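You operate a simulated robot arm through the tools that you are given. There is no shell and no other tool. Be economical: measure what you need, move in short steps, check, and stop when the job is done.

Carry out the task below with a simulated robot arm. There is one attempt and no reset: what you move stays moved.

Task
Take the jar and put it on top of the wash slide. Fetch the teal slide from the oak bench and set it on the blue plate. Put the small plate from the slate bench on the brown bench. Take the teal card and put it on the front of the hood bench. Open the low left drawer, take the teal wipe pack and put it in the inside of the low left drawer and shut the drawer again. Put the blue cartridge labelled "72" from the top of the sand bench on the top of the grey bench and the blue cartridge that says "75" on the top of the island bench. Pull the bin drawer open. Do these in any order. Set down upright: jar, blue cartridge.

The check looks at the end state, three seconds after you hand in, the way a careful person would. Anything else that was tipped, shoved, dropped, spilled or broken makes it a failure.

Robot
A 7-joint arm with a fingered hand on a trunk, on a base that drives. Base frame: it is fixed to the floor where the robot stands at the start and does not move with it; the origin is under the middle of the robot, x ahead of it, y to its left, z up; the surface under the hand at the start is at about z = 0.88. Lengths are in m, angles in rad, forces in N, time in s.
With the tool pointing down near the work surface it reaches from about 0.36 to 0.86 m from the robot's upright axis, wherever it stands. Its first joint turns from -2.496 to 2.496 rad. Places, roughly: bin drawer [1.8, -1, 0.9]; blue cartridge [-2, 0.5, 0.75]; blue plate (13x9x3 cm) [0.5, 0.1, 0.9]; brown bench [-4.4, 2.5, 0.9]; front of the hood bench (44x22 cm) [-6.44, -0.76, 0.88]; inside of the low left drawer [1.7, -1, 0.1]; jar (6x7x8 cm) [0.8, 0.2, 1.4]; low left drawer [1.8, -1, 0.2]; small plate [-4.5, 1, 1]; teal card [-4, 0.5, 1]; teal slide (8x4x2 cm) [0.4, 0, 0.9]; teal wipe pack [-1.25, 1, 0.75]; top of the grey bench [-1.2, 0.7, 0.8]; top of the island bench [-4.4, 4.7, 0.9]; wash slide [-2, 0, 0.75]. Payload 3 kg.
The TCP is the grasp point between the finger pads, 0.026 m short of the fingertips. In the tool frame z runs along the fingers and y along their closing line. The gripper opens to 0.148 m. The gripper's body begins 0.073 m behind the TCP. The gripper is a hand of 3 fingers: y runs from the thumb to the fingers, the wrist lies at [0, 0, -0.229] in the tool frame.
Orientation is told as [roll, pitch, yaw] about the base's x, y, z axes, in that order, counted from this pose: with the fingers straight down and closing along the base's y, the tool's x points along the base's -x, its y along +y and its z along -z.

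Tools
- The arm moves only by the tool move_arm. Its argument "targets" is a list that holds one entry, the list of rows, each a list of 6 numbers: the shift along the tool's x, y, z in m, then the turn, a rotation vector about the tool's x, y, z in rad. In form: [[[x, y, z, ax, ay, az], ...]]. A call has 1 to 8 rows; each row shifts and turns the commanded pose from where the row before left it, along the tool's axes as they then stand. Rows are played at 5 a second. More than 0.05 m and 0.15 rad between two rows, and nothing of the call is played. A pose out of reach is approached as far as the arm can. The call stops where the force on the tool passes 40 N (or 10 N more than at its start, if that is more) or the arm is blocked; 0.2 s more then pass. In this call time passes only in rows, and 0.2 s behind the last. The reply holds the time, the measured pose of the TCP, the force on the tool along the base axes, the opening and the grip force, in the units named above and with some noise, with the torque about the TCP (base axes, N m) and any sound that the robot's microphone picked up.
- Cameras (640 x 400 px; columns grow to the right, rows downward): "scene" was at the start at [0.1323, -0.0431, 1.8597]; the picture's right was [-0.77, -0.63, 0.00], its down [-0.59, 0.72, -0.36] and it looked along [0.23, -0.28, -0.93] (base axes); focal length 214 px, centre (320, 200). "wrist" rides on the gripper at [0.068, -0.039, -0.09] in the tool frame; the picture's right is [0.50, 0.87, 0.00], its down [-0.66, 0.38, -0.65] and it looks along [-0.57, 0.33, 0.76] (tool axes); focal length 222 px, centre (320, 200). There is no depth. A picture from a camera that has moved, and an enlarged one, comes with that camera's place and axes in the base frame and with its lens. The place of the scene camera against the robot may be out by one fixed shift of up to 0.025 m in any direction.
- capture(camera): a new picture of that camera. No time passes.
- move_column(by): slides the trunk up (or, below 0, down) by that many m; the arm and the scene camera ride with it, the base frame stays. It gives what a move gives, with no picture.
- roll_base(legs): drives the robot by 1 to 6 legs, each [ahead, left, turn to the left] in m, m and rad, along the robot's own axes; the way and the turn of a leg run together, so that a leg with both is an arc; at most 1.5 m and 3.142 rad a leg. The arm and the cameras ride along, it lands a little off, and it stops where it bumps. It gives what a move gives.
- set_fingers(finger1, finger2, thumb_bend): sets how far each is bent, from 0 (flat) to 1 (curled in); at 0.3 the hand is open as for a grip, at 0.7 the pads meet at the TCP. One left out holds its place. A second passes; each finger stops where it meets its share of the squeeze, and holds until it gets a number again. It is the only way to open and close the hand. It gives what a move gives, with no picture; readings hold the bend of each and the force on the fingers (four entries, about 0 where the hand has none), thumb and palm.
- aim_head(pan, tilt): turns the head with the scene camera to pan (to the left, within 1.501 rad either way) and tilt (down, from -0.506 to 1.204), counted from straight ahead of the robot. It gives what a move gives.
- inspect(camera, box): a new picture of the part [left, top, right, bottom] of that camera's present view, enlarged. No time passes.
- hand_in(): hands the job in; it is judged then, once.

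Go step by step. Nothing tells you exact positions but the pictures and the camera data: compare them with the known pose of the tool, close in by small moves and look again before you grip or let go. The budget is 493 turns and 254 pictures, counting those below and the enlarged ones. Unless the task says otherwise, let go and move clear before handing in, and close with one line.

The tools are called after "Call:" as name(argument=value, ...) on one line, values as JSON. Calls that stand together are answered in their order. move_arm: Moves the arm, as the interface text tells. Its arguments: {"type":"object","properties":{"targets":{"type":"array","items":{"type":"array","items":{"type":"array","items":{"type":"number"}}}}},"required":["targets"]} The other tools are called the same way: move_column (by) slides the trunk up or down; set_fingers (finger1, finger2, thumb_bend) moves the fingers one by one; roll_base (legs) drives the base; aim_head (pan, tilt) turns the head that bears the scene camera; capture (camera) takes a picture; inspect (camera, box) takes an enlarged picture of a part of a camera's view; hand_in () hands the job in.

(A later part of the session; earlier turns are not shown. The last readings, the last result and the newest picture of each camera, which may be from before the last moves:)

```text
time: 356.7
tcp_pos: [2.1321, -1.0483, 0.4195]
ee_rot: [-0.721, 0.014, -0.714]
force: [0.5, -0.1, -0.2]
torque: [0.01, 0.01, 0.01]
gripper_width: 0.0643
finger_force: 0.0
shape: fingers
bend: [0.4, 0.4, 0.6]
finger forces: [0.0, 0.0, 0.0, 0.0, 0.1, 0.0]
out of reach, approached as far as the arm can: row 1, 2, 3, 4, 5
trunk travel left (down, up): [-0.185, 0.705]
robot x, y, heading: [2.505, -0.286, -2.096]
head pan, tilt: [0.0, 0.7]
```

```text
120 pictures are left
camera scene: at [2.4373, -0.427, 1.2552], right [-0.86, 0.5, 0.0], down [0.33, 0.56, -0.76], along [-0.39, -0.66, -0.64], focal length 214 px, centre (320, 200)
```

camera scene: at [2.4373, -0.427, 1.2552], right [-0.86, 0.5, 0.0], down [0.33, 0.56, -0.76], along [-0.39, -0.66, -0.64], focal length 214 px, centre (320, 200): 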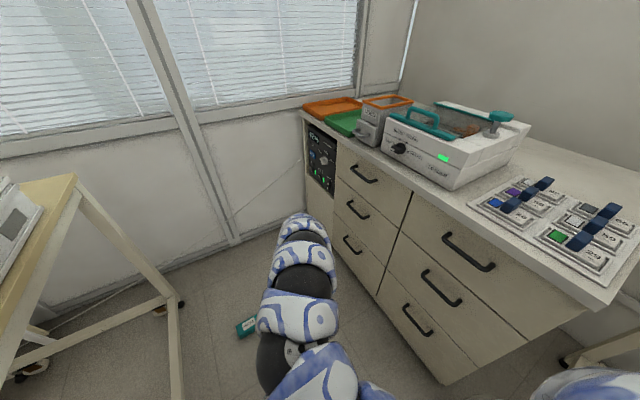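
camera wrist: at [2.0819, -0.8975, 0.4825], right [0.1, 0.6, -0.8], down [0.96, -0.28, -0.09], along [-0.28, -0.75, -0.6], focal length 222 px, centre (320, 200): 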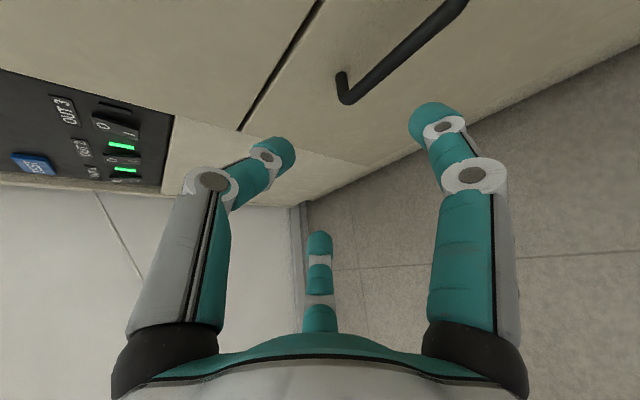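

Call:
move_arm(targets=[[[0, 0, 0.01, -0.1, 0, 0], [0, 0, 0.01, -0.1, 0, 0], [0, 0, 0.01, -0.1, 0, 0], [0, 0, 0.01, -0.1, 0, 0], [0, 0, 0.01, -0.1, 0, 0], [0, 0, 0.01, -0.1, 0, 0], [0, 0, 0.01, -0.1, 0, 0]]])

```text
time: 358.3
tcp_pos: [2.1176, -1.0567, 0.3613]
ee_rot: [-0.019, 0.013, -0.71]
force: [0.3, 0.6, 0.2]
torque: [0.01, 0.01, 0.02]
gripper_width: 0.0648
finger_force: 0.2
shape: fingers
bend: [0.4, 0.4, 0.6]
finger forces: [0.1, 0.1, 0.0, 0.1, 0.1, 0.0]
out of reach, approached as far as the arm can: row 7
trunk travel left (down, up): [-0.185, 0.705]
robot x, y, heading: [2.5053, -0.2798, -2.097]
head pan, tilt: [0.0, 0.7]
```

Call:
move_arm(targets=[[[0, 0.045, 0, 0, 0, 0], [0, 0.045, 0, 0, 0, 0], [0, 0.045, 0, 0, 0, 0], [0, 0.045, -0.01, 0, 0, 0]]])

Call:
capture(camera="scene")

```text
time: 359.3
tcp_pos: [2.2376, -0.9214, 0.3679]
ee_rot: [-0.022, 0.012, -0.716]
force: [2.5, 1.4, -0.9]
torque: [-0.11, 0.29, 0.01]
gripper_width: 0.0647
finger_force: 0.0
shape: fingers
bend: [0.4, 0.4, 0.6]
finger forces: [0.1, 0.1, 0.1, 0.1, 0.1, 0.0]
trunk travel left (down, up): [-0.185, 0.705]
robot x, y, heading: [2.5074, -0.2869, -2.1]
head pan, tilt: [0.0, 0.7]
```

```text
119 pictures are left
camera scene: at [2.439, -0.4275, 1.2551], right [-0.86, 0.5, 0.0], down [0.32, 0.56, -0.77], along [-0.39, -0.66, -0.64], focal length 214 px, centre (320, 200)
```

scene: 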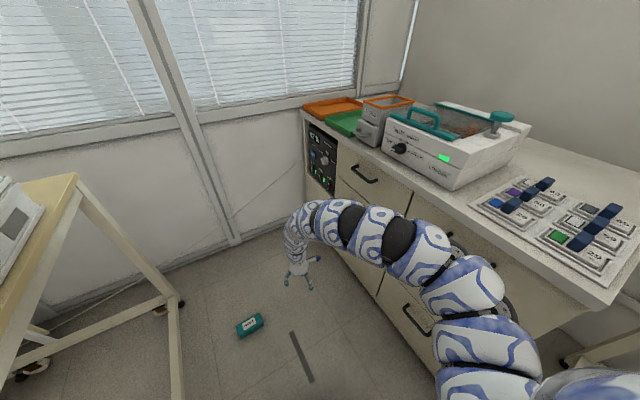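

The elbow swings right and reaches the cabinet, which explains the jams. Raise, back away, and set up a stretched, jar-like arm pose before approaching.

Call:
move_column(by=0.4)

Call:
roll_base(legs=[[-0.2, 0.17, 0], [0, 0, -0.25]])

Call:
move_arm(targets=[[[0.03, -0.03, 0, 0, 0, 0], [0.03, -0.03, 0, 0.14, 0, 0], [0.02, -0.03, 0, 0.14, 0, 0], [0, -0.03, 0, 0.14, 0, 0], [0, -0.03, 0, 0.14, 0, 0], [0, -0.02, 0.02, 0.14, 0, 0], [0, -0.02, 0.02, 0.14, 0, 0], [0, -0.02, 0.02, 0.14, 0, 0]]])

Call:
capture(camera="scene")

```text
time: 363.1
tcp_pos: [2.2349, -0.921, 0.7677]
ee_rot: [-0.021, 0.013, -0.711]
force: [-0.1, 0.2, 0.4]
torque: [0.02, -0.03, -0.03]
gripper_width: 0.0644
finger_force: 0.1
shape: fingers
bend: [0.4, 0.4, 0.6]
finger forces: [0.1, 0.0, 0.0, 0.0, 0.1, 0.1]
trunk travel left (down, up): [-0.585, 0.305]
robot x, y, heading: [2.5026, -0.285, -2.098]
head pan, tilt: [0.0, 0.7]
```

```text
time: 365.9
tcp_pos: [2.336, -0.7491, 0.7686]
ee_rot: [-0.022, 0.012, -0.96]
force: [0.6, 0.0, 0.5]
torque: [0.03, 0.0, -0.02]
gripper_width: 0.0643
finger_force: 0.1
shape: fingers
bend: [0.4, 0.4, 0.6]
finger forces: [0.0, 0.1, 0.1, 0.0, 0.0, 0.0]
trunk travel left (down, up): [-0.585, 0.305]
robot x, y, heading: [2.7547, -0.1983, -2.349]
head pan, tilt: [0.0, 0.7]
```

```text
time: 367.7
tcp_pos: [2.0836, -0.8621, 0.8191]
ee_rot: [-1.006, 0.01, -0.962]
force: [0.3, 0.5, 0.8]
torque: [0.0, -0.02, 0.0]
gripper_width: 0.0641
finger_force: 0.0
shape: fingers
bend: [0.4, 0.4, 0.6]
finger forces: [0.1, 0.0, 0.0, 0.1, 0.0, 0.1]
out of reach, approached as far as the arm can: row 2, 3, 4, 5
trunk travel left (down, up): [-0.585, 0.305]
robot x, y, heading: [2.7511, -0.1945, -2.344]
head pan, tilt: [0.0, 0.7]
```

```text
118 pictures are left
camera scene: at [2.6533, -0.3154, 1.6551], right [-0.71, 0.7, 0.0], down [0.45, 0.46, -0.76], along [-0.54, -0.55, -0.64], focal length 214 px, centre (320, 200)
```

scene: 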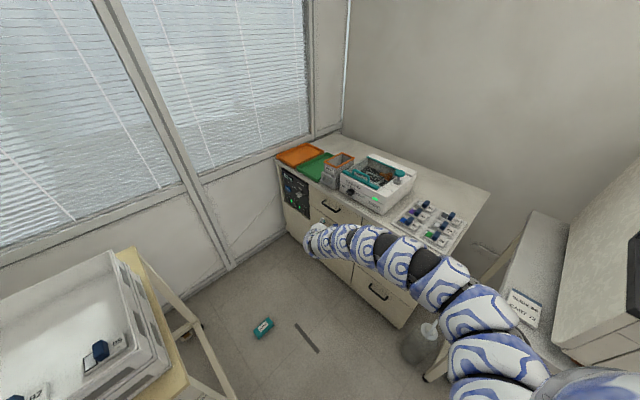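

Stretched pose works. Look with the wrist camera at this height, near the bin drawer.

Call:
capture(camera="wrist")

Call:
inspect(camera="scene", box=[270, 130, 390, 250])

```text
117 pictures are left
camera wrist: at [2.0918, -0.7765, 0.8994], right [0.09, 0.68, -0.73], down [0.99, -0.11, 0.02], along [-0.06, -0.72, -0.69], focal length 222 px, centre (320, 200)
```

wrist: 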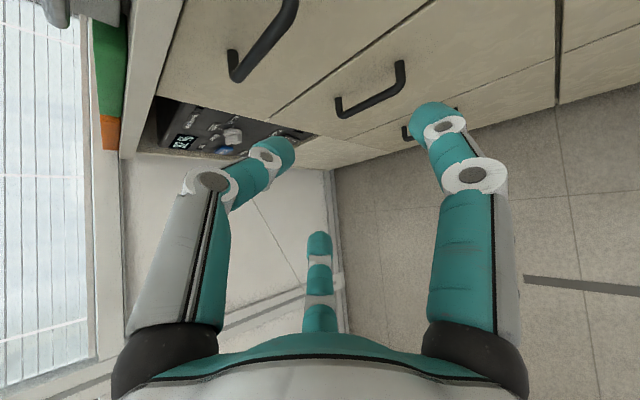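

```text
3.33 times, centred on (330, 190) of scene
camera zoom: at [2.6533, -0.3154, 1.6551], right [-0.71, 0.7, 0.0], down [0.45, 0.46, -0.76], along [-0.54, -0.55, -0.64], focal length 715 px, centre (287, 233)
```

zoom: 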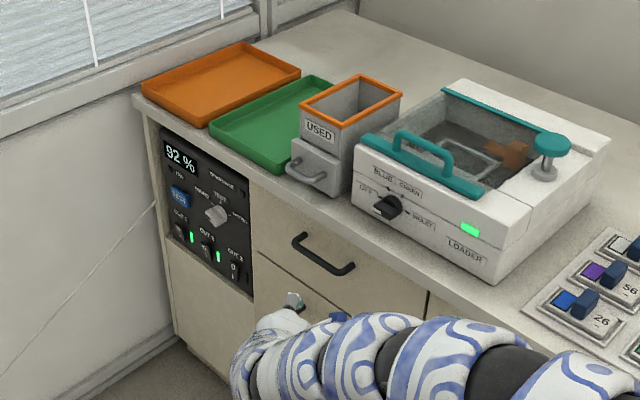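

The bin drawer has a small U-handle. I'll use the thumb alone as a hook (other fingers curled in): lower it behind the bar and pull. Position near the bin handle first.

Call:
set_fingers(finger1=1.0, finger2=1.0, thumb_bend=0.5)

Call:
move_column(by=0.16)

Call:
roll_base(legs=[[0.2, 0.05, 0]])

Call:
capture(camera="wrist")

Call:
capture(camera="scene")

```text
time: 368.7
tcp_pos: [2.0843, -0.8621, 0.8186]
ee_rot: [-1.003, 0.013, -0.959]
force: [-0.2, -0.7, -0.2]
torque: [0.0, 0.0, 0.0]
gripper_width: 0.0298
finger_force: 0.0
shape: fingers
bend: [0.84, 0.84, 0.5]
finger forces: [0.0, 0.0, 0.1, 0.1, 0.0, 0.0]
trunk travel left (down, up): [-0.585, 0.305]
robot x, y, heading: [2.7559, -0.1982, -2.347]
head pan, tilt: [0.0, 0.7]
```

```text
time: 370.5
tcp_pos: [2.0847, -0.8625, 0.9781]
ee_rot: [-1.004, 0.013, -0.96]
force: [0.7, 0.3, 0.5]
torque: [-0.04, 0.0, 0.0]
gripper_width: 0.0353
finger_force: 0.0
shape: fingers
bend: [0.92, 0.92, 0.5]
finger forces: [0.0, 0.0, 0.0, 0.1, 0.0, 0.0]
trunk travel left (down, up): [-0.745, 0.145]
robot x, y, heading: [2.7525, -0.2014, -2.354]
head pan, tilt: [0.0, 0.7]
```

```text
time: 372.1
tcp_pos: [1.9819, -1.04, 0.9778]
ee_rot: [-1.002, 0.013, -0.959]
force: [-0.2, -0.1, 0.5]
torque: [0.0, 0.01, 0.02]
gripper_width: 0.0349
finger_force: 0.0
shape: fingers
bend: [0.92, 0.92, 0.5]
finger forces: [0.1, 0.0, 0.0, 0.0, 0.0, 0.0]
trunk travel left (down, up): [-0.745, 0.145]
robot x, y, heading: [2.6499, -0.3735, -2.343]
head pan, tilt: [0.0, 0.7]
```

```text
115 pictures are left
camera wrist: at [1.9887, -0.9543, 1.0586], right [0.09, 0.68, -0.72], down [0.99, -0.1, 0.03], along [-0.06, -0.72, -0.69], focal length 222 px, centre (320, 200)
```

wrist: 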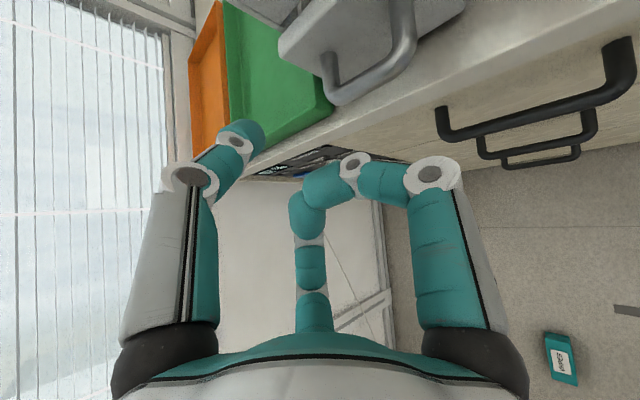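

```text
114 pictures are left
camera scene: at [2.5493, -0.493, 1.815], right [-0.71, 0.7, 0.0], down [0.45, 0.46, -0.76], along [-0.54, -0.55, -0.64], focal length 214 px, centre (320, 200)
```

scene: 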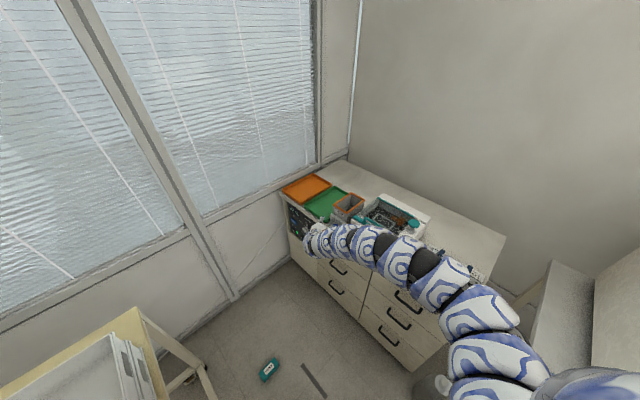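

Bin handle: bar at x≈1.885, y -1.01…-1.085, z≈0.905. To keep the curled fingers off the cabinet top, use a steeper hand with the thumb reaching forward-down as a hook. Re-tilt and step the base closer.

Call:
move_arm(targets=[[[0, 0, -0.01, -0.11, 0, 0], [0, 0, -0.01, -0.11, 0, 0], [0, 0, 0, -0.11, 0, 0], [0, 0, 0, -0.11, 0, 0], [0, 0, 0, -0.11, 0, 0], [0, 0, 0, -0.1, 0, 0]]])

Call:
capture(camera="wrist")

```text
time: 373.5
tcp_pos: [1.9931, -1.0296, 0.9891]
ee_rot: [-0.351, 0.009, -0.962]
force: [-0.2, -0.2, -0.1]
torque: [-0.03, -0.03, -0.01]
gripper_width: 0.036
finger_force: 0.1
shape: fingers
bend: [0.93, 0.92, 0.5]
finger forces: [0.0, 0.0, 0.0, 0.1, 0.0, 0.0]
trunk travel left (down, up): [-0.745, 0.145]
robot x, y, heading: [2.6484, -0.3754, -2.348]
head pan, tilt: [0.0, 0.7]
```

```text
113 pictures are left
camera wrist: at [1.9503, -0.9775, 1.0872], right [0.38, 0.88, -0.29], down [0.85, -0.21, 0.48], along [0.36, -0.43, -0.83], focal length 222 px, centre (320, 200)
```

wrist: 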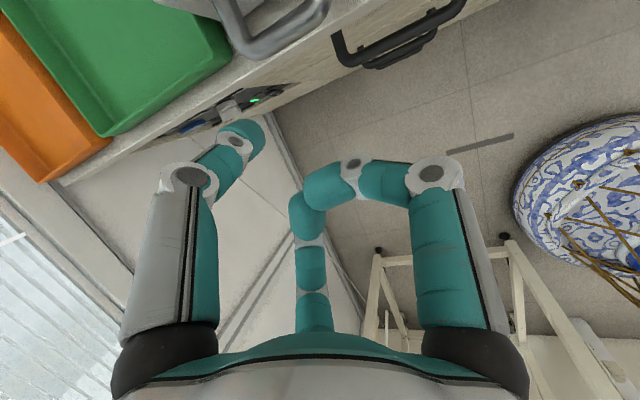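

Call:
set_fingers(thumb_bend=0.42)

Call:
move_arm(targets=[[[0.0265, -0.005, 0.0135, 0, 0, 0], [0.0265, -0.005, 0.0135, 0, 0, 0]]])

Call:
capture(camera="wrist")

Call:
inspect(camera="scene", box=[290, 170, 410, 260])

```text
time: 374.5
tcp_pos: [1.9964, -1.0301, 0.9893]
ee_rot: [-0.354, 0.013, -0.958]
force: [-0.3, -0.9, -0.2]
torque: [-0.01, -0.01, -0.01]
gripper_width: 0.0482
finger_force: 0.0
shape: fingers
bend: [0.93, 0.93, 0.42]
finger forces: [0.0, 0.0, 0.1, 0.0, 0.1, 0.0]
trunk travel left (down, up): [-0.745, 0.145]
robot x, y, heading: [2.6485, -0.3775, -2.347]
head pan, tilt: [0.0, 0.7]
```

```text
time: 375.1
tcp_pos: [1.9497, -0.998, 0.9698]
ee_rot: [-0.353, 0.011, -0.959]
force: [-0.1, 0.1, 0.1]
torque: [-0.01, -0.04, -0.02]
gripper_width: 0.0483
finger_force: 0.1
shape: fingers
bend: [0.93, 0.93, 0.42]
finger forces: [0.1, 0.1, 0.0, 0.1, 0.0, 0.0]
trunk travel left (down, up): [-0.745, 0.145]
robot x, y, heading: [2.6472, -0.3739, -2.347]
head pan, tilt: [0.0, 0.7]
```

```text
112 pictures are left
camera wrist: at [1.9071, -0.9473, 1.0664], right [0.38, 0.88, -0.29], down [0.85, -0.21, 0.48], along [0.36, -0.43, -0.83], focal length 222 px, centre (320, 200)
```

wrist: 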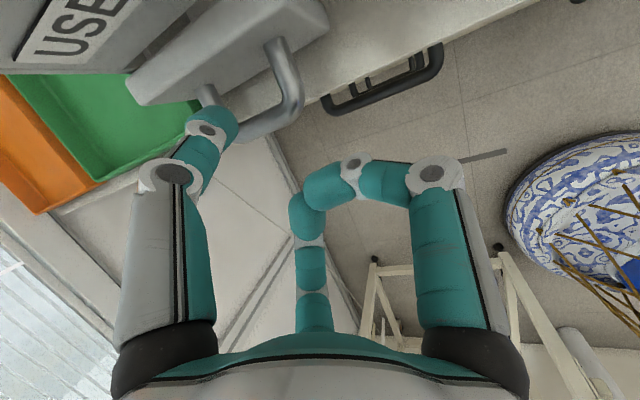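

```text
4.44 times, centred on (350, 215) of scene
camera zoom: at [2.5498, -0.4916, 1.8152], right [-0.71, 0.7, 0.0], down [0.45, 0.46, -0.76], along [-0.53, -0.55, -0.64], focal length 953 px, centre (187, 133)
```

zoom: 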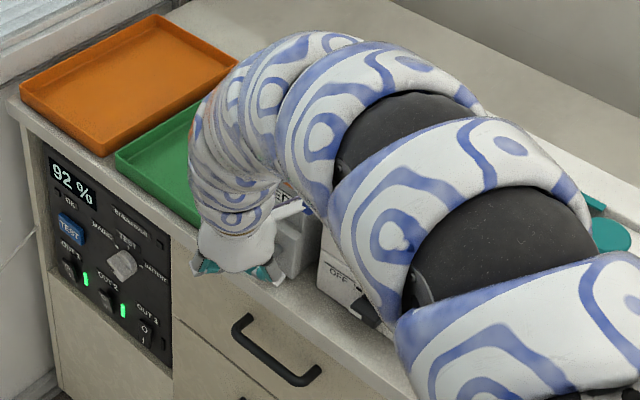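

Thumb tip is just outside the U; shift it over the gap and lower step by step.

Call:
move_arm(targets=[[[-0.0035, -0.0166, 0.0061, 0, 0, 0], [0, 0.0103, 0.0282, 0, 0, 0]]])

Call:
capture(camera="wrist")

```text
time: 375.7
tcp_pos: [1.937, -1.0104, 0.938]
ee_rot: [-0.353, 0.012, -0.957]
force: [0.4, -0.1, -0.2]
torque: [0.0, -0.01, -0.01]
gripper_width: 0.0485
finger_force: 0.0
shape: fingers
bend: [0.94, 0.93, 0.42]
finger forces: [0.0, 0.1, 0.0, 0.0, 0.0, 0.0]
trunk travel left (down, up): [-0.745, 0.145]
robot x, y, heading: [2.653, -0.3761, -2.344]
head pan, tilt: [0.0, 0.7]
```

```text
110 pictures are left
camera wrist: at [1.8947, -0.96, 1.0367], right [0.38, 0.88, -0.29], down [0.86, -0.21, 0.47], along [0.36, -0.43, -0.83], focal length 222 px, centre (320, 200)
```

wrist: 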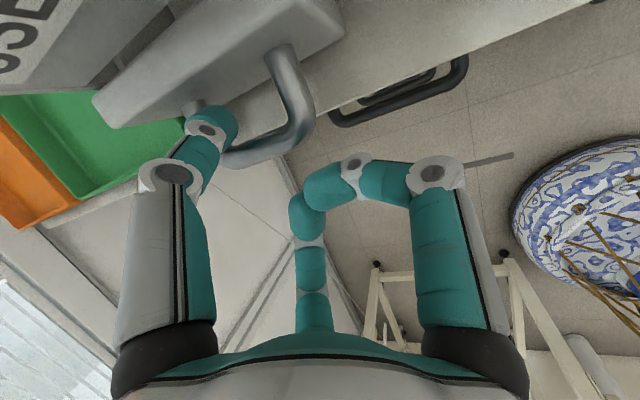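

Call:
move_arm(targets=[[[0.0085, 0.0054, -0.002, 0, 0, 0], [0, 0.006, 0.0165, 0, 0, 0]]])

Call:
capture(camera="wrist")

```text
time: 376.3
tcp_pos: [1.9379, -0.9984, 0.9195]
ee_rot: [-0.351, 0.012, -0.959]
force: [0.2, 1.1, 0.8]
torque: [0.02, -0.01, 0.0]
gripper_width: 0.049
finger_force: 0.0
shape: fingers
bend: [0.94, 0.93, 0.42]
finger forces: [0.0, 0.1, 0.0, 0.0, 0.0, 0.1]
trunk travel left (down, up): [-0.745, 0.145]
robot x, y, heading: [2.6521, -0.3732, -2.347]
head pan, tilt: [0.0, 0.7]
```

```text
109 pictures are left
camera wrist: at [1.8942, -0.9484, 1.0176], right [0.38, 0.88, -0.29], down [0.85, -0.21, 0.48], along [0.36, -0.43, -0.83], focal length 222 px, centre (320, 200)
```

wrist: 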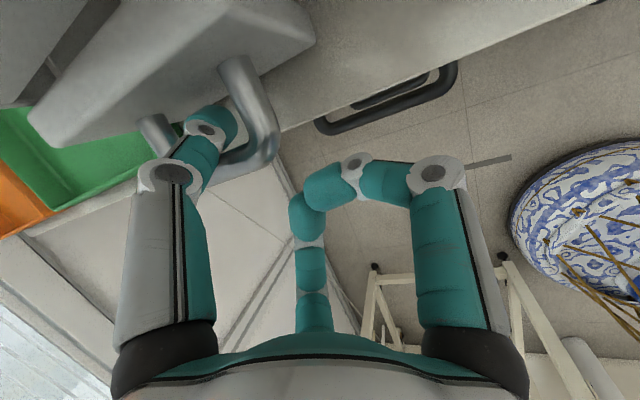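

The thumb is over the gap between the posts. Lower 2 cm more to hook.

Call:
move_arm(targets=[[[0, 0.0034, 0.0094, 0, 0, 0], [0, 0.0034, 0.0094, 0, 0, 0]]])

Call:
capture(camera="wrist")

```text
time: 376.9
tcp_pos: [1.9362, -1.0007, 0.9007]
ee_rot: [-0.356, 0.01, -0.959]
force: [-4.0, -0.8, 6.6]
torque: [-0.22, 0.15, -0.17]
gripper_width: 0.0529
finger_force: 3.2
shape: fingers
bend: [0.94, 0.94, 0.41]
finger forces: [0.1, 0.0, 0.0, 0.0, 5.9, 0.0]
trunk travel left (down, up): [-0.745, 0.145]
robot x, y, heading: [2.6507, -0.3747, -2.347]
head pan, tilt: [0.0, 0.7]
```

```text
108 pictures are left
camera wrist: at [1.8938, -0.9483, 0.9994], right [0.38, 0.88, -0.29], down [0.86, -0.21, 0.47], along [0.36, -0.43, -0.83], focal length 222 px, centre (320, 200)
```

wrist: 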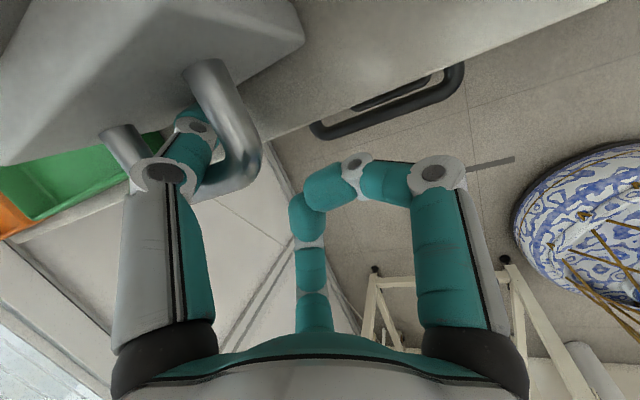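

The thumb sits inside the U pressing the bar outward. Pull along +x.

Call:
move_arm(targets=[[[-0.0115, 0.0155, -0.006, 0, 0, 0], [-0.0115, 0.0155, -0.006, 0, 0, 0]]])

Call:
capture(camera="wrist")

```text
time: 377.5
tcp_pos: [1.9777, -0.9991, 0.8997]
ee_rot: [-0.351, 0.011, -0.958]
force: [1.3, 0.0, -0.4]
torque: [0.0, -0.05, 0.08]
gripper_width: 0.0487
finger_force: 0.3
shape: fingers
bend: [0.95, 0.94, 0.42]
finger forces: [0.0, 0.0, 0.0, 0.1, 1.1, 0.0]
trunk travel left (down, up): [-0.745, 0.145]
robot x, y, heading: [2.6488, -0.3758, -2.341]
head pan, tilt: [0.0, 0.7]
```

```text
107 pictures are left
camera wrist: at [1.9355, -0.9484, 0.998], right [0.38, 0.88, -0.29], down [0.85, -0.21, 0.48], along [0.36, -0.43, -0.83], focal length 222 px, centre (320, 200)
```

wrist: 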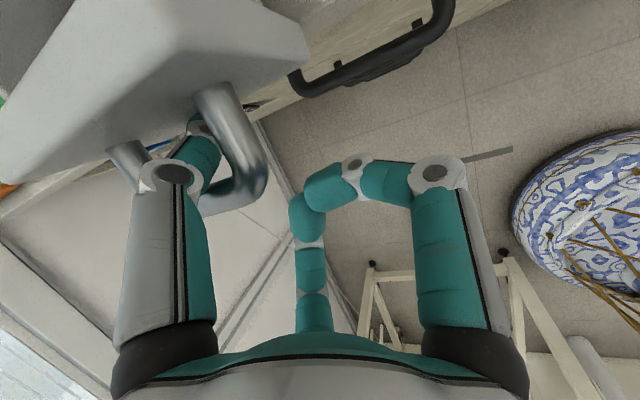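

The drawer follows. Pull further and check that only the drawer moves.

Call:
move_arm(targets=[[[-0.0115, 0.0155, -0.006, 0, 0, 0], [-0.0115, 0.0155, -0.006, 0, 0, 0]]])

Call:
inspect(camera="scene", box=[270, 160, 390, 260])

Call:
capture(camera="wrist")

```text
time: 378.1
tcp_pos: [2.018, -0.9996, 0.901]
ee_rot: [-0.353, 0.014, -0.958]
force: [0.9, 0.1, 0.6]
torque: [0.0, 0.04, 0.04]
gripper_width: 0.05
finger_force: 0.6
shape: fingers
bend: [0.96, 0.95, 0.42]
finger forces: [0.1, 0.1, 0.0, 0.0, 1.1, 0.0]
trunk travel left (down, up): [-0.745, 0.145]
robot x, y, heading: [2.6502, -0.3746, -2.346]
head pan, tilt: [0.0, 0.7]
```

```text
4.00 times, centred on (330, 210) of scene
camera zoom: at [2.5503, -0.4917, 1.8152], right [-0.71, 0.7, 0.0], down [0.45, 0.46, -0.76], along [-0.54, -0.55, -0.64], focal length 858 px, centre (280, 160)
```

zoom: 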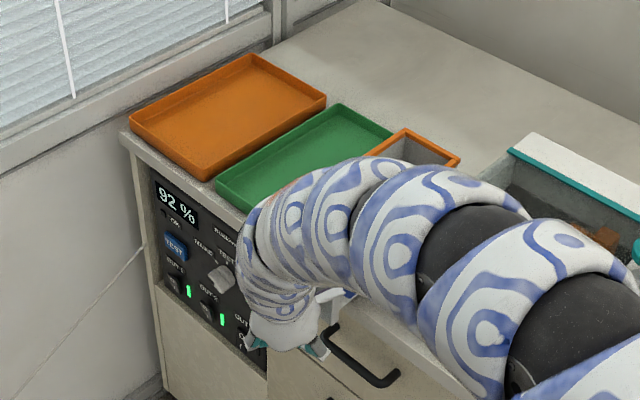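

```text
105 pictures are left
camera wrist: at [1.9752, -0.9483, 0.9991], right [0.38, 0.88, -0.29], down [0.86, -0.21, 0.47], along [0.36, -0.43, -0.83], focal length 222 px, centre (320, 200)
```

wrist: 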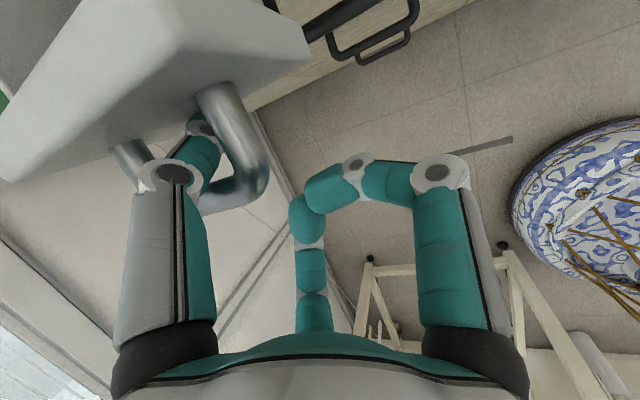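

Call:
move_arm(targets=[[[-0.0115, 0.0155, -0.006, 0, 0, 0], [-0.0115, 0.0155, -0.006, 0, 0, 0]]])

Call:
move_arm(targets=[[[-0.0086, 0.0116, -0.0045, 0, 0, 0]]])

Call:
capture(camera="wrist")

```text
time: 378.7
tcp_pos: [2.0593, -0.9989, 0.9017]
ee_rot: [-0.352, 0.012, -0.958]
force: [0.8, 0.6, -0.6]
torque: [0.02, -0.02, 0.0]
gripper_width: 0.0507
finger_force: 0.4
shape: fingers
bend: [0.96, 0.95, 0.42]
finger forces: [0.0, 0.0, 0.1, 0.0, 0.1, 0.1]
trunk travel left (down, up): [-0.745, 0.145]
robot x, y, heading: [2.6504, -0.374, -2.342]
head pan, tilt: [0.0, 0.7]
```

```text
time: 379.1
tcp_pos: [2.0673, -0.9963, 0.9015]
ee_rot: [-0.354, 0.011, -0.966]
force: [-21.2, 2.1, -3.2]
torque: [0.0, -0.81, -0.79]
gripper_width: 0.0571
finger_force: 9.2
shape: fingers
bend: [0.96, 0.95, 0.39]
finger forces: [0.0, 0.0, 0.0, 0.1, 18.1, 0.1]
trunk travel left (down, up): [-0.745, 0.145]
robot x, y, heading: [2.6486, -0.3717, -2.349]
head pan, tilt: [0.0, 0.7]
```

```text
104 pictures are left
camera wrist: at [2.0253, -0.946, 0.9995], right [0.38, 0.88, -0.29], down [0.85, -0.21, 0.48], along [0.35, -0.43, -0.83], focal length 222 px, centre (320, 200)
```

wrist: 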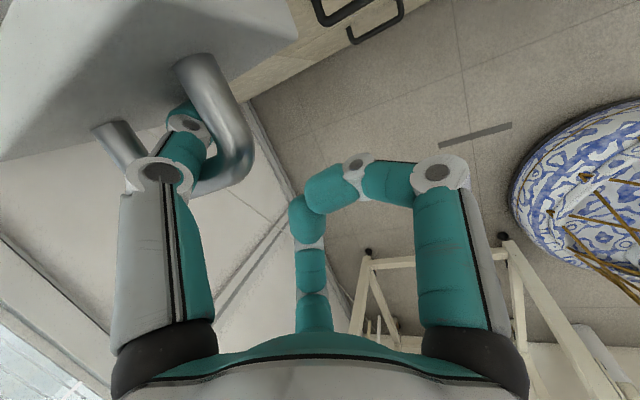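

Fully open (end stop). Ease off and lift the thumb out.

Call:
move_arm(targets=[[[0.006, -0.0081, 0.003, 0, 0, 0], [0, -0.0086, -0.0235, 0, 0, 0], [0, -0.0086, -0.0235, 0, 0, 0], [0, -0.0086, -0.0235, 0, 0, 0], [0, 0.02, -0.03, 0, 0, 0]]])

Call:
capture(camera="wrist")

Call:
capture(camera="scene")

```text
time: 380.3
tcp_pos: [2.0852, -0.9945, 0.9869]
ee_rot: [-0.354, 0.013, -0.958]
force: [0.0, -0.4, -0.1]
torque: [0.0, 0.04, 0.0]
gripper_width: 0.0507
finger_force: 0.0
shape: fingers
bend: [0.96, 0.95, 0.42]
finger forces: [0.0, 0.0, 0.0, 0.1, 0.0, 0.0]
out of reach, approached as far as the arm can: row 5
trunk travel left (down, up): [-0.745, 0.145]
robot x, y, heading: [2.6482, -0.3736, -2.343]
head pan, tilt: [0.0, 0.7]
```

```text
103 pictures are left
camera wrist: at [2.0422, -0.9432, 1.0847], right [0.38, 0.88, -0.29], down [0.86, -0.21, 0.47], along [0.36, -0.43, -0.83], focal length 222 px, centre (320, 200)
```

wrist: 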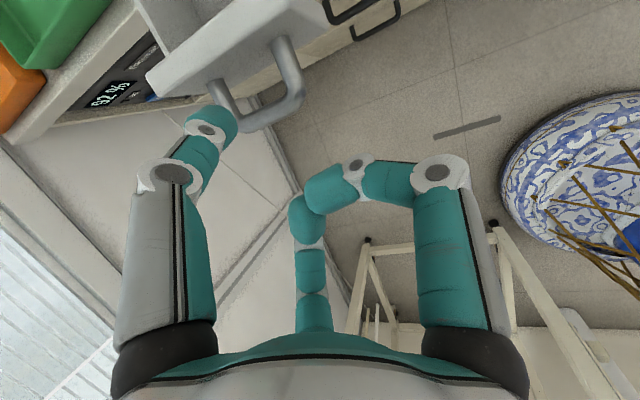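

```text
102 pictures are left
camera scene: at [2.5512, -0.4928, 1.8152], right [-0.71, 0.7, 0.0], down [0.45, 0.46, -0.76], along [-0.54, -0.55, -0.64], focal length 214 px, centre (320, 200)
```

scene: 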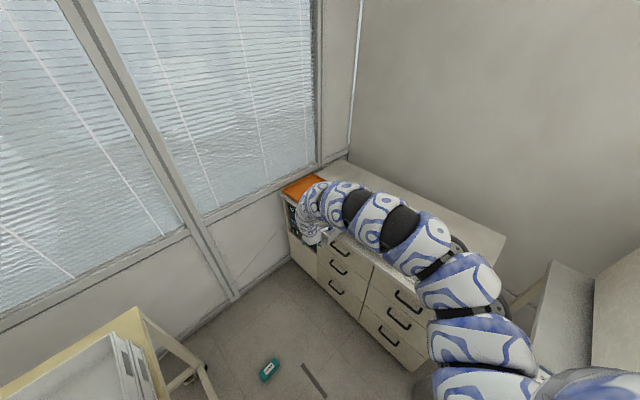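

The bin drawer is open. Now raise, swing the arm away from the cabinet to the left, and back off before tackling the low drawer.

Call:
move_column(by=0.144)

Call:
roll_base(legs=[[0, 0, 0.6], [-0.35, 0, 0]])

Call:
aim_head(pan=-0.5, tilt=0.7)

Call:
capture(camera="scene")

```text
time: 382.0
tcp_pos: [2.0835, -0.9938, 1.1313]
ee_rot: [-0.352, 0.012, -0.959]
force: [-0.6, -1.8, 0.8]
torque: [0.02, 0.0, 0.01]
gripper_width: 0.0507
finger_force: 0.0
shape: fingers
bend: [0.96, 0.95, 0.42]
finger forces: [0.1, 0.0, 0.1, 0.0, 0.0, 0.1]
trunk travel left (down, up): [-0.889, 0.001]
robot x, y, heading: [2.6461, -0.3744, -2.345]
head pan, tilt: [0.0, 0.7]
```

```text
time: 385.9
tcp_pos: [2.5927, -0.8594, 1.1314]
ee_rot: [-0.354, 0.011, -0.363]
force: [0.2, 0.0, 0.4]
torque: [-0.02, 0.0, 0.03]
gripper_width: 0.0509
finger_force: 0.0
shape: fingers
bend: [0.96, 0.95, 0.42]
finger forces: [0.0, 0.0, 0.0, 0.1, 0.0, 0.1]
trunk travel left (down, up): [-0.889, 0.001]
robot x, y, heading: [2.7099, -0.0318, -1.742]
head pan, tilt: [0.0, 0.7]
```

```text
time: 386.9
tcp_pos: [2.5932, -0.8605, 1.1317]
ee_rot: [-0.355, 0.012, -0.362]
force: [0.0, -0.9, 0.9]
torque: [0.01, 0.0, 0.01]
gripper_width: 0.0507
finger_force: 0.0
shape: fingers
bend: [0.96, 0.95, 0.42]
finger forces: [0.0, 0.0, 0.0, 0.0, 0.0, 0.0]
trunk travel left (down, up): [-0.889, 0.001]
robot x, y, heading: [2.7119, -0.0307, -1.746]
head pan, tilt: [-0.499, 0.7]
```

```text
101 pictures are left
camera scene: at [2.6606, -0.175, 1.9592], right [-0.78, 0.62, 0.0], down [0.4, 0.5, -0.76], along [-0.48, -0.6, -0.64], focal length 214 px, centre (320, 200)
```

scene: 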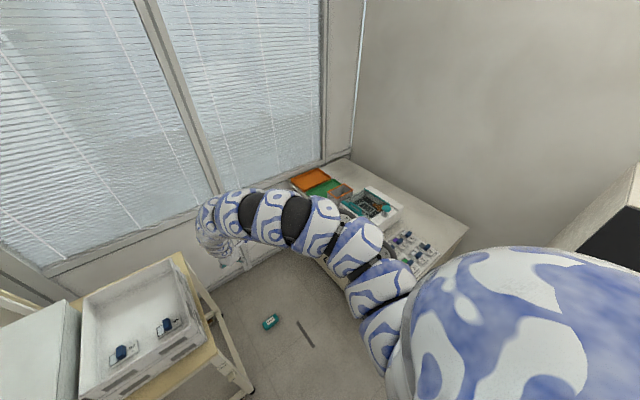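

Shift the hand to the robot's right (straighter arm, less elbow swing) and yaw it a little right.

Call:
move_arm(targets=[[[0.045, 0, 0, 0, 0.0153, 0.0415], [0.045, 0, 0, 0, 0.0153, 0.0415], [0.045, 0, 0, 0, 0.0153, 0.0415], [0.045, 0, 0, 0, 0.0153, 0.0415], [0.045, 0, 0, 0, 0.0153, 0.0415], [0.045, 0, 0, 0, 0.0153, 0.0415], [0.045, 0, 0, 0, 0.0153, 0.0415]]])

Call:
capture(camera="scene")

```text
time: 388.5
tcp_pos: [2.3088, -0.8025, 1.0961]
ee_rot: [-0.352, 0.013, -0.671]
force: [-0.2, 0.5, -0.5]
torque: [-0.05, 0.01, 0.05]
gripper_width: 0.0508
finger_force: 0.0
shape: fingers
bend: [0.96, 0.96, 0.42]
finger forces: [0.0, 0.0, 0.1, 0.0, 0.0, 0.0]
out of reach, approached as far as the arm can: row 1, 2, 3, 4, 5, 6, 7
trunk travel left (down, up): [-0.889, 0.001]
robot x, y, heading: [2.7108, -0.0308, -1.746]
head pan, tilt: [-0.499, 0.7]
```

```text
100 pictures are left
camera scene: at [2.6588, -0.1746, 1.9592], right [-0.78, 0.62, 0.0], down [0.4, 0.5, -0.76], along [-0.48, -0.6, -0.64], focal length 214 px, centre (320, 200)
```

scene: 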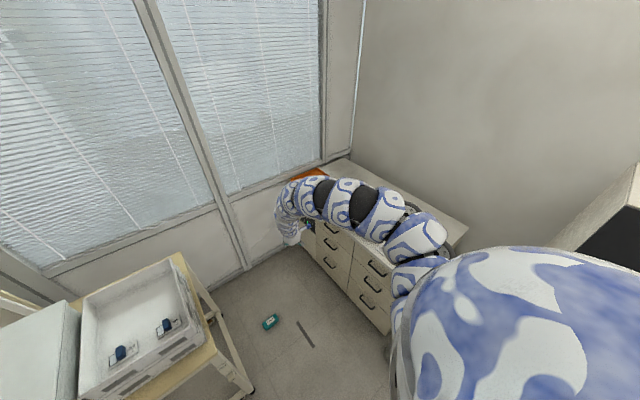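

Call:
move_arm(targets=[[[0, 0.016, 0.042, 0, 0, 0], [0, 0.016, 0.042, 0, 0, 0], [0, 0.016, 0.042, 0, 0, 0], [0, 0.016, 0.042, 0, 0, 0]]])

Call:
capture(camera="scene")

```text
time: 389.5
tcp_pos: [2.3099, -0.8001, 0.9177]
ee_rot: [-0.358, 0.013, -0.672]
force: [-0.9, 0.3, -0.8]
torque: [0.02, 0.03, -0.01]
gripper_width: 0.0509
finger_force: 0.0
shape: fingers
bend: [0.96, 0.96, 0.42]
finger forces: [0.1, 0.1, 0.0, 0.0, 0.0, 0.0]
trunk travel left (down, up): [-0.889, 0.001]
robot x, y, heading: [2.7108, -0.0279, -1.745]
head pan, tilt: [-0.499, 0.7]
```

```text
99 pictures are left
camera scene: at [2.6605, -0.1756, 1.9592], right [-0.78, 0.63, 0.0], down [0.4, 0.5, -0.76], along [-0.48, -0.6, -0.64], focal length 214 px, centre (320, 200)
```

scene: 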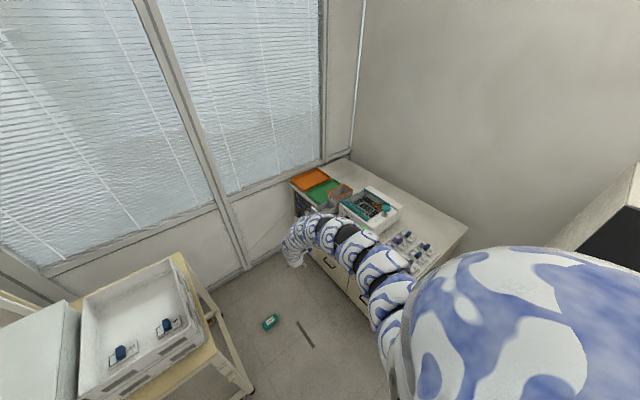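

The elbow would foul the cabinet from this side. Better: stand on the drawer's left (south) side. For that I must first move the pack out of the way. Bring the hand back to a neutral tool-down pose.

Call:
move_arm(targets=[[[-0.02, 0.043, 0, -0.12, 0, 0], [-0.02, 0.043, 0, -0.12, 0, 0], [-0.02, 0.043, 0, -0.115, 0, 0], [-0.02, 0.043, 0, 0, 0, 0], [-0.02, 0.043, 0, 0, 0, 0], [-0.02, 0.043, 0, 0, 0, 0], [-0.02, 0.043, 0, 0, 0, 0], [-0.02, 0.043, 0, 0, 0, 0]]])

Call:
move_arm(targets=[[[0, 0, 0, 0, 0, 0.14], [0, 0, 0, 0, 0, 0.14], [0, 0, 0, 0, 0, 0.14], [0, 0, 0, 0, 0, 0.14], [0, 0, 0, 0, 0, 0.14], [0, 0, 0, 0, 0, 0.14], [0, 0, 0, 0, 0, 0.14], [0, 0, 0, 0, 0, 0.12]]])

Call:
set_fingers(finger1=0.42, finger2=0.42, thumb_bend=0.3)

```text
time: 391.3
tcp_pos: [2.6471, -0.6314, 0.8846]
ee_rot: [-0.004, 0.014, -0.672]
force: [-0.1, -0.5, 0.2]
torque: [0.03, 0.0, -0.03]
gripper_width: 0.051
finger_force: 0.0
shape: fingers
bend: [0.96, 0.96, 0.42]
finger forces: [0.1, 0.1, 0.1, 0.0, 0.0, 0.1]
trunk travel left (down, up): [-0.889, 0.001]
robot x, y, heading: [2.7107, -0.0319, -1.745]
head pan, tilt: [-0.499, 0.7]
```

```text
time: 393.1
tcp_pos: [2.6454, -0.6335, 0.886]
ee_rot: [-0.011, 0.004, -1.773]
force: [0.0, 0.5, -0.2]
torque: [0.01, -0.02, 0.03]
gripper_width: 0.0509
finger_force: 0.1
shape: fingers
bend: [0.96, 0.96, 0.42]
finger forces: [0.1, 0.1, 0.0, 0.0, 0.0, 0.0]
trunk travel left (down, up): [-0.889, 0.001]
robot x, y, heading: [2.7132, -0.0305, -1.744]
head pan, tilt: [-0.499, 0.7]
```

```text
time: 394.1
tcp_pos: [2.6467, -0.6328, 0.8844]
ee_rot: [-0.008, 0.003, -1.769]
force: [0.5, 0.1, 1.0]
torque: [-0.02, 0.04, 0.0]
gripper_width: 0.1077
finger_force: 0.2
shape: fingers
bend: [0.42, 0.42, 0.3]
finger forces: [0.0, 0.1, 0.1, 0.0, 0.0, 0.0]
trunk travel left (down, up): [-0.889, 0.001]
robot x, y, heading: [2.7081, -0.0304, -1.746]
head pan, tilt: [-0.499, 0.7]
```

Call:
roll_base(legs=[[0.387, -0.156, 0], [0, 0, 0.165]])

Call:
move_column(by=-0.4)

Call:
move_column(by=-0.25)

Call:
capture(camera="wrist")

```text
time: 397.3
tcp_pos: [2.5268, -0.9921, 0.8865]
ee_rot: [-0.014, 0.005, -1.6]
force: [0.1, -0.7, 1.1]
torque: [0.04, 0.03, -0.04]
gripper_width: 0.108
finger_force: 0.1
shape: fingers
bend: [0.42, 0.42, 0.3]
finger forces: [0.0, 0.0, 0.0, 0.1, 0.0, 0.0]
trunk travel left (down, up): [-0.889, 0.001]
robot x, y, heading: [2.491, -0.3869, -1.579]
head pan, tilt: [-0.499, 0.7]
```

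```text
time: 401.2
tcp_pos: [2.5273, -0.9931, 0.486]
ee_rot: [-0.011, 0.003, -1.6]
force: [-0.4, -0.4, 0.0]
torque: [0.01, 0.0, -0.01]
gripper_width: 0.1078
finger_force: 0.0
shape: fingers
bend: [0.42, 0.42, 0.3]
finger forces: [0.0, 0.0, 0.0, 0.0, 0.0, 0.1]
trunk travel left (down, up): [-0.489, 0.401]
robot x, y, heading: [2.4894, -0.388, -1.576]
head pan, tilt: [-0.499, 0.7]
```

```text
time: 403.8
tcp_pos: [2.5257, -0.9927, 0.2344]
ee_rot: [-0.011, 0.003, -1.6]
force: [0.9, -0.6, 0.7]
torque: [0.0, 0.01, 0.01]
gripper_width: 0.108
finger_force: 0.1
shape: fingers
bend: [0.42, 0.42, 0.3]
finger forces: [0.0, 0.1, 0.0, 0.0, 0.1, 0.0]
trunk travel left (down, up): [-0.239, 0.651]
robot x, y, heading: [2.4899, -0.3874, -1.576]
head pan, tilt: [-0.499, 0.7]
```

```text
98 pictures are left
camera wrist: at [2.4909, -0.9244, 0.3256], right [0.88, 0.47, -0.01], down [0.37, -0.67, 0.65], along [0.3, -0.57, -0.76], focal length 222 px, centre (320, 200)
```

wrist: 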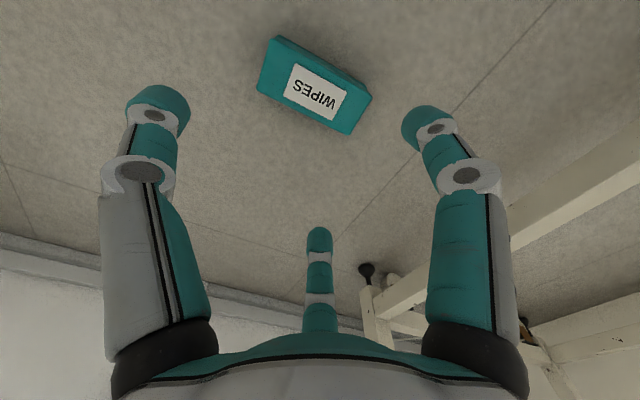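

Call:
move_arm(targets=[[[0.0035, -0.015, 0, 0.01, 0, 0]]])

Call:
move_column(by=-0.187)

Call:
set_fingers(finger1=0.52, finger2=0.52)

Call:
set_fingers(finger1=0.62, finger2=0.62, thumb_bend=0.42)

Call:
move_column(by=0.25)

Call:
capture(camera="wrist")

```text
time: 404.1
tcp_pos: [2.5114, -0.989, 0.2349]
ee_rot: [-0.021, 0.005, -1.601]
force: [0.2, -0.5, -0.1]
torque: [0.02, 0.01, -0.02]
gripper_width: 0.1081
finger_force: 0.0
shape: fingers
bend: [0.42, 0.42, 0.3]
finger forces: [0.1, 0.0, 0.1, 0.0, 0.1, 0.0]
trunk travel left (down, up): [-0.239, 0.651]
robot x, y, heading: [2.4891, -0.3885, -1.578]
head pan, tilt: [-0.499, 0.7]
```

```text
time: 406.2
tcp_pos: [2.5121, -0.9873, 0.0484]
ee_rot: [-0.021, 0.003, -1.601]
force: [0.3, 0.4, -0.4]
torque: [0.02, 0.04, 0.0]
gripper_width: 0.1079
finger_force: 0.1
shape: fingers
bend: [0.42, 0.42, 0.3]
finger forces: [0.1, 0.1, 0.0, 0.1, 0.0, 0.0]
trunk travel left (down, up): [-0.052, 0.838]
robot x, y, heading: [2.4872, -0.3911, -1.573]
head pan, tilt: [-0.499, 0.7]
```

```text
time: 407.2
tcp_pos: [2.5117, -0.9883, 0.0489]
ee_rot: [-0.021, 0.004, -1.599]
force: [0.8, -0.9, -0.7]
torque: [0.0, -0.03, 0.02]
gripper_width: 0.0941
finger_force: 1.0
shape: fingers
bend: [0.52, 0.5, 0.3]
finger forces: [0.3, 1.3, 0.0, 0.1, 0.0, 0.1]
trunk travel left (down, up): [-0.052, 0.838]
robot x, y, heading: [2.4874, -0.3866, -1.579]
head pan, tilt: [-0.499, 0.7]
```

```text
time: 408.2
tcp_pos: [2.5119, -0.989, 0.0485]
ee_rot: [-0.02, 0.004, -1.6]
force: [-1.8, -1.0, 0.3]
torque: [-0.05, -0.08, -0.02]
gripper_width: 0.0774
finger_force: 11.5
shape: fingers
bend: [0.54, 0.52, 0.39]
finger forces: [7.3, 8.1, 0.0, 0.0, 8.1, 0.1]
trunk travel left (down, up): [-0.052, 0.838]
robot x, y, heading: [2.4858, -0.3832, -1.579]
head pan, tilt: [-0.499, 0.7]
```

```text
time: 410.8
tcp_pos: [2.5136, -0.9885, 0.2978]
ee_rot: [-0.021, 0.005, -1.599]
force: [0.2, -0.3, -2.7]
torque: [0.02, 0.01, -0.04]
gripper_width: 0.0771
finger_force: 10.8
shape: fingers
bend: [0.54, 0.52, 0.39]
finger forces: [7.3, 7.9, 0.0, 0.1, 6.8, 0.1]
trunk travel left (down, up): [-0.302, 0.588]
robot x, y, heading: [2.4888, -0.3871, -1.579]
head pan, tilt: [-0.499, 0.7]
```

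```text
97 pictures are left
camera wrist: at [2.4769, -0.9208, 0.3885], right [0.88, 0.47, -0.02], down [0.37, -0.67, 0.64], along [0.29, -0.57, -0.77], focal length 222 px, centre (320, 200)
```

wrist: 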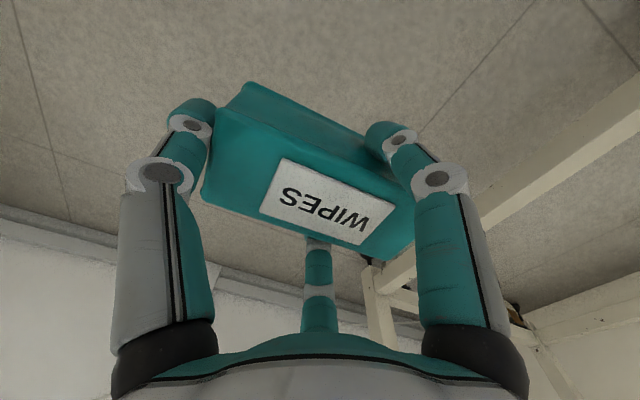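

Pack in hand. Park it out of the way in the open corridor at about (3.0,-0.15).

Call:
roll_base(legs=[[-0.55, 0, 0], [0, 0, 1.0]])

Call:
move_column(by=-0.235)

Call:
move_column(by=-0.01)

Call:
move_column(by=-0.005)

```text
time: 416.5
tcp_pos: [3.0134, -0.1348, 0.2992]
ee_rot: [-0.02, 0.003, -0.59]
force: [-0.5, -0.5, -1.9]
torque: [-0.01, 0.05, 0.01]
gripper_width: 0.0764
finger_force: 10.7
shape: fingers
bend: [0.54, 0.52, 0.39]
finger forces: [7.0, 7.7, 0.1, 0.0, 6.6, 0.1]
trunk travel left (down, up): [-0.302, 0.588]
robot x, y, heading: [2.4959, 0.1649, -0.569]
head pan, tilt: [-0.499, 0.7]
```

```text
time: 419.0
tcp_pos: [3.0144, -0.1354, 0.064]
ee_rot: [-0.021, 0.004, -0.593]
force: [1.0, -0.4, -2.2]
torque: [-0.03, 0.0, -0.03]
gripper_width: 0.0761
finger_force: 10.6
shape: fingers
bend: [0.54, 0.52, 0.39]
finger forces: [6.9, 7.8, 0.0, 0.0, 6.3, 0.1]
trunk travel left (down, up): [-0.067, 0.823]
robot x, y, heading: [2.4942, 0.1691, -0.565]
head pan, tilt: [-0.499, 0.7]
```

```text
time: 419.6
tcp_pos: [3.0137, -0.1352, 0.0521]
ee_rot: [-0.022, 0.003, -0.592]
force: [0.9, -0.2, -1.4]
torque: [0.03, -0.02, -0.01]
gripper_width: 0.0763
finger_force: 10.0
shape: fingers
bend: [0.54, 0.52, 0.39]
finger forces: [7.0, 7.9, 0.0, 0.0, 6.3, 0.1]
trunk travel left (down, up): [-0.057, 0.833]
robot x, y, heading: [2.4951, 0.1655, -0.57]
head pan, tilt: [-0.499, 0.7]
```

```text
time: 420.1
tcp_pos: [3.0133, -0.135, 0.0498]
ee_rot: [-0.021, 0.004, -0.591]
force: [-2.0, -1.6, 2.6]
torque: [0.09, -0.06, 0.0]
gripper_width: 0.0764
finger_force: 11.4
shape: fingers
bend: [0.54, 0.52, 0.39]
finger forces: [7.3, 7.9, 0.0, 0.0, 7.5, 0.0]
trunk travel left (down, up): [-0.052, 0.838]
robot x, y, heading: [2.4899, 0.1674, -0.566]
head pan, tilt: [-0.499, 0.7]
```

Release the pack there, retract the arm and drive into position facing the cabinet.

Call:
set_fingers(finger1=0.44, finger2=0.44, thumb_bend=0.3)

Call:
move_column(by=0.4)

Call:
move_arm(targets=[[[0.045, 0, 0, 0, 0, 0], [0.045, 0, 0, 0, 0, 0], [0.045, 0, 0, 0, 0, 0]]])

Call:
roll_base(legs=[[0.22, -0.24, 0], [0, 0, -2.57]])

Call:
aim_head(pan=0.1, tilt=0.8)

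Call:
capture(camera="scene")

```text
time: 421.1
tcp_pos: [3.0128, -0.1333, 0.0482]
ee_rot: [-0.023, 0.004, -0.592]
force: [0.0, 0.1, -0.2]
torque: [-0.02, -0.01, -0.02]
gripper_width: 0.1049
finger_force: 0.0
shape: fingers
bend: [0.44, 0.44, 0.3]
finger forces: [0.0, 0.0, 0.1, 0.0, 0.0, 0.0]
trunk travel left (down, up): [-0.052, 0.838]
robot x, y, heading: [2.4906, 0.1674, -0.568]
head pan, tilt: [-0.499, 0.7]
```

```text
time: 424.9
tcp_pos: [3.0151, -0.1348, 0.4476]
ee_rot: [-0.02, 0.002, -0.592]
force: [0.4, -0.6, -0.9]
torque: [-0.01, -0.02, -0.01]
gripper_width: 0.1045
finger_force: 0.0
shape: fingers
bend: [0.44, 0.44, 0.3]
finger forces: [0.0, 0.0, 0.0, 0.0, 0.0, 0.0]
trunk travel left (down, up): [-0.452, 0.438]
robot x, y, heading: [2.4978, 0.1684, -0.572]
head pan, tilt: [-0.499, 0.7]
```

```text
time: 425.8
tcp_pos: [2.9329, -0.0596, 0.4126]
ee_rot: [-0.022, 0.004, -0.592]
force: [-0.3, 0.4, 0.0]
torque: [0.02, 0.01, 0.02]
gripper_width: 0.105
finger_force: 0.1
shape: fingers
bend: [0.44, 0.44, 0.3]
finger forces: [0.0, 0.1, 0.0, 0.0, 0.1, 0.0]
out of reach, approached as far as the arm can: row 2, 3
trunk travel left (down, up): [-0.452, 0.438]
robot x, y, heading: [2.4899, 0.1685, -0.573]
head pan, tilt: [-0.499, 0.7]
```

```text
time: 434.1
tcp_pos: [2.0606, -0.2081, 0.4136]
ee_rot: [-0.019, 0.002, 3.13]
force: [-0.4, -0.5, 0.1]
torque: [-0.02, 0.0, -0.02]
gripper_width: 0.1049
finger_force: 0.2
shape: fingers
bend: [0.44, 0.44, 0.3]
finger forces: [0.0, 0.0, 0.1, 0.0, 0.0, 0.0]
trunk travel left (down, up): [-0.452, 0.438]
robot x, y, heading: [2.5506, -0.1558, -3.134]
head pan, tilt: [-0.499, 0.7]
stopped in leg 2: the robot was blocked; the commanded pose is now the measured one
```

```text
time: 435.1
tcp_pos: [2.0594, -0.2096, 0.4135]
ee_rot: [-0.02, 0.004, 3.13]
force: [0.0, 0.7, -0.4]
torque: [-0.01, 0.03, -0.01]
gripper_width: 0.1051
finger_force: 0.0
shape: fingers
bend: [0.44, 0.44, 0.3]
finger forces: [0.0, 0.1, 0.0, 0.0, 0.1, 0.1]
trunk travel left (down, up): [-0.452, 0.438]
robot x, y, heading: [2.5501, -0.1579, -3.133]
head pan, tilt: [0.099, 0.799]
```

```text
96 pictures are left
camera scene: at [2.4083, -0.1649, 1.5141], right [-0.1, 0.99, 0.0], down [0.71, 0.08, -0.7], along [-0.69, -0.07, -0.72], focal length 214 px, centre (320, 200)
```

scene: 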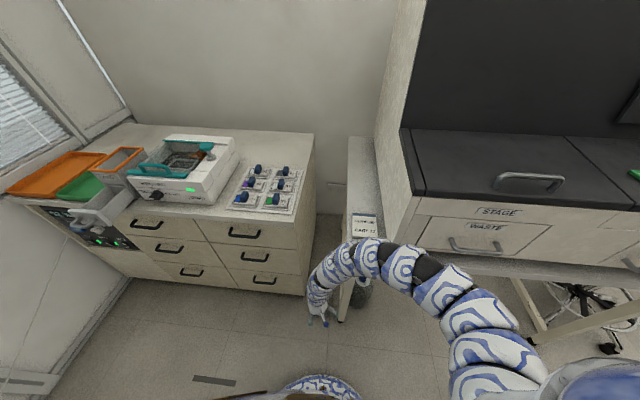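

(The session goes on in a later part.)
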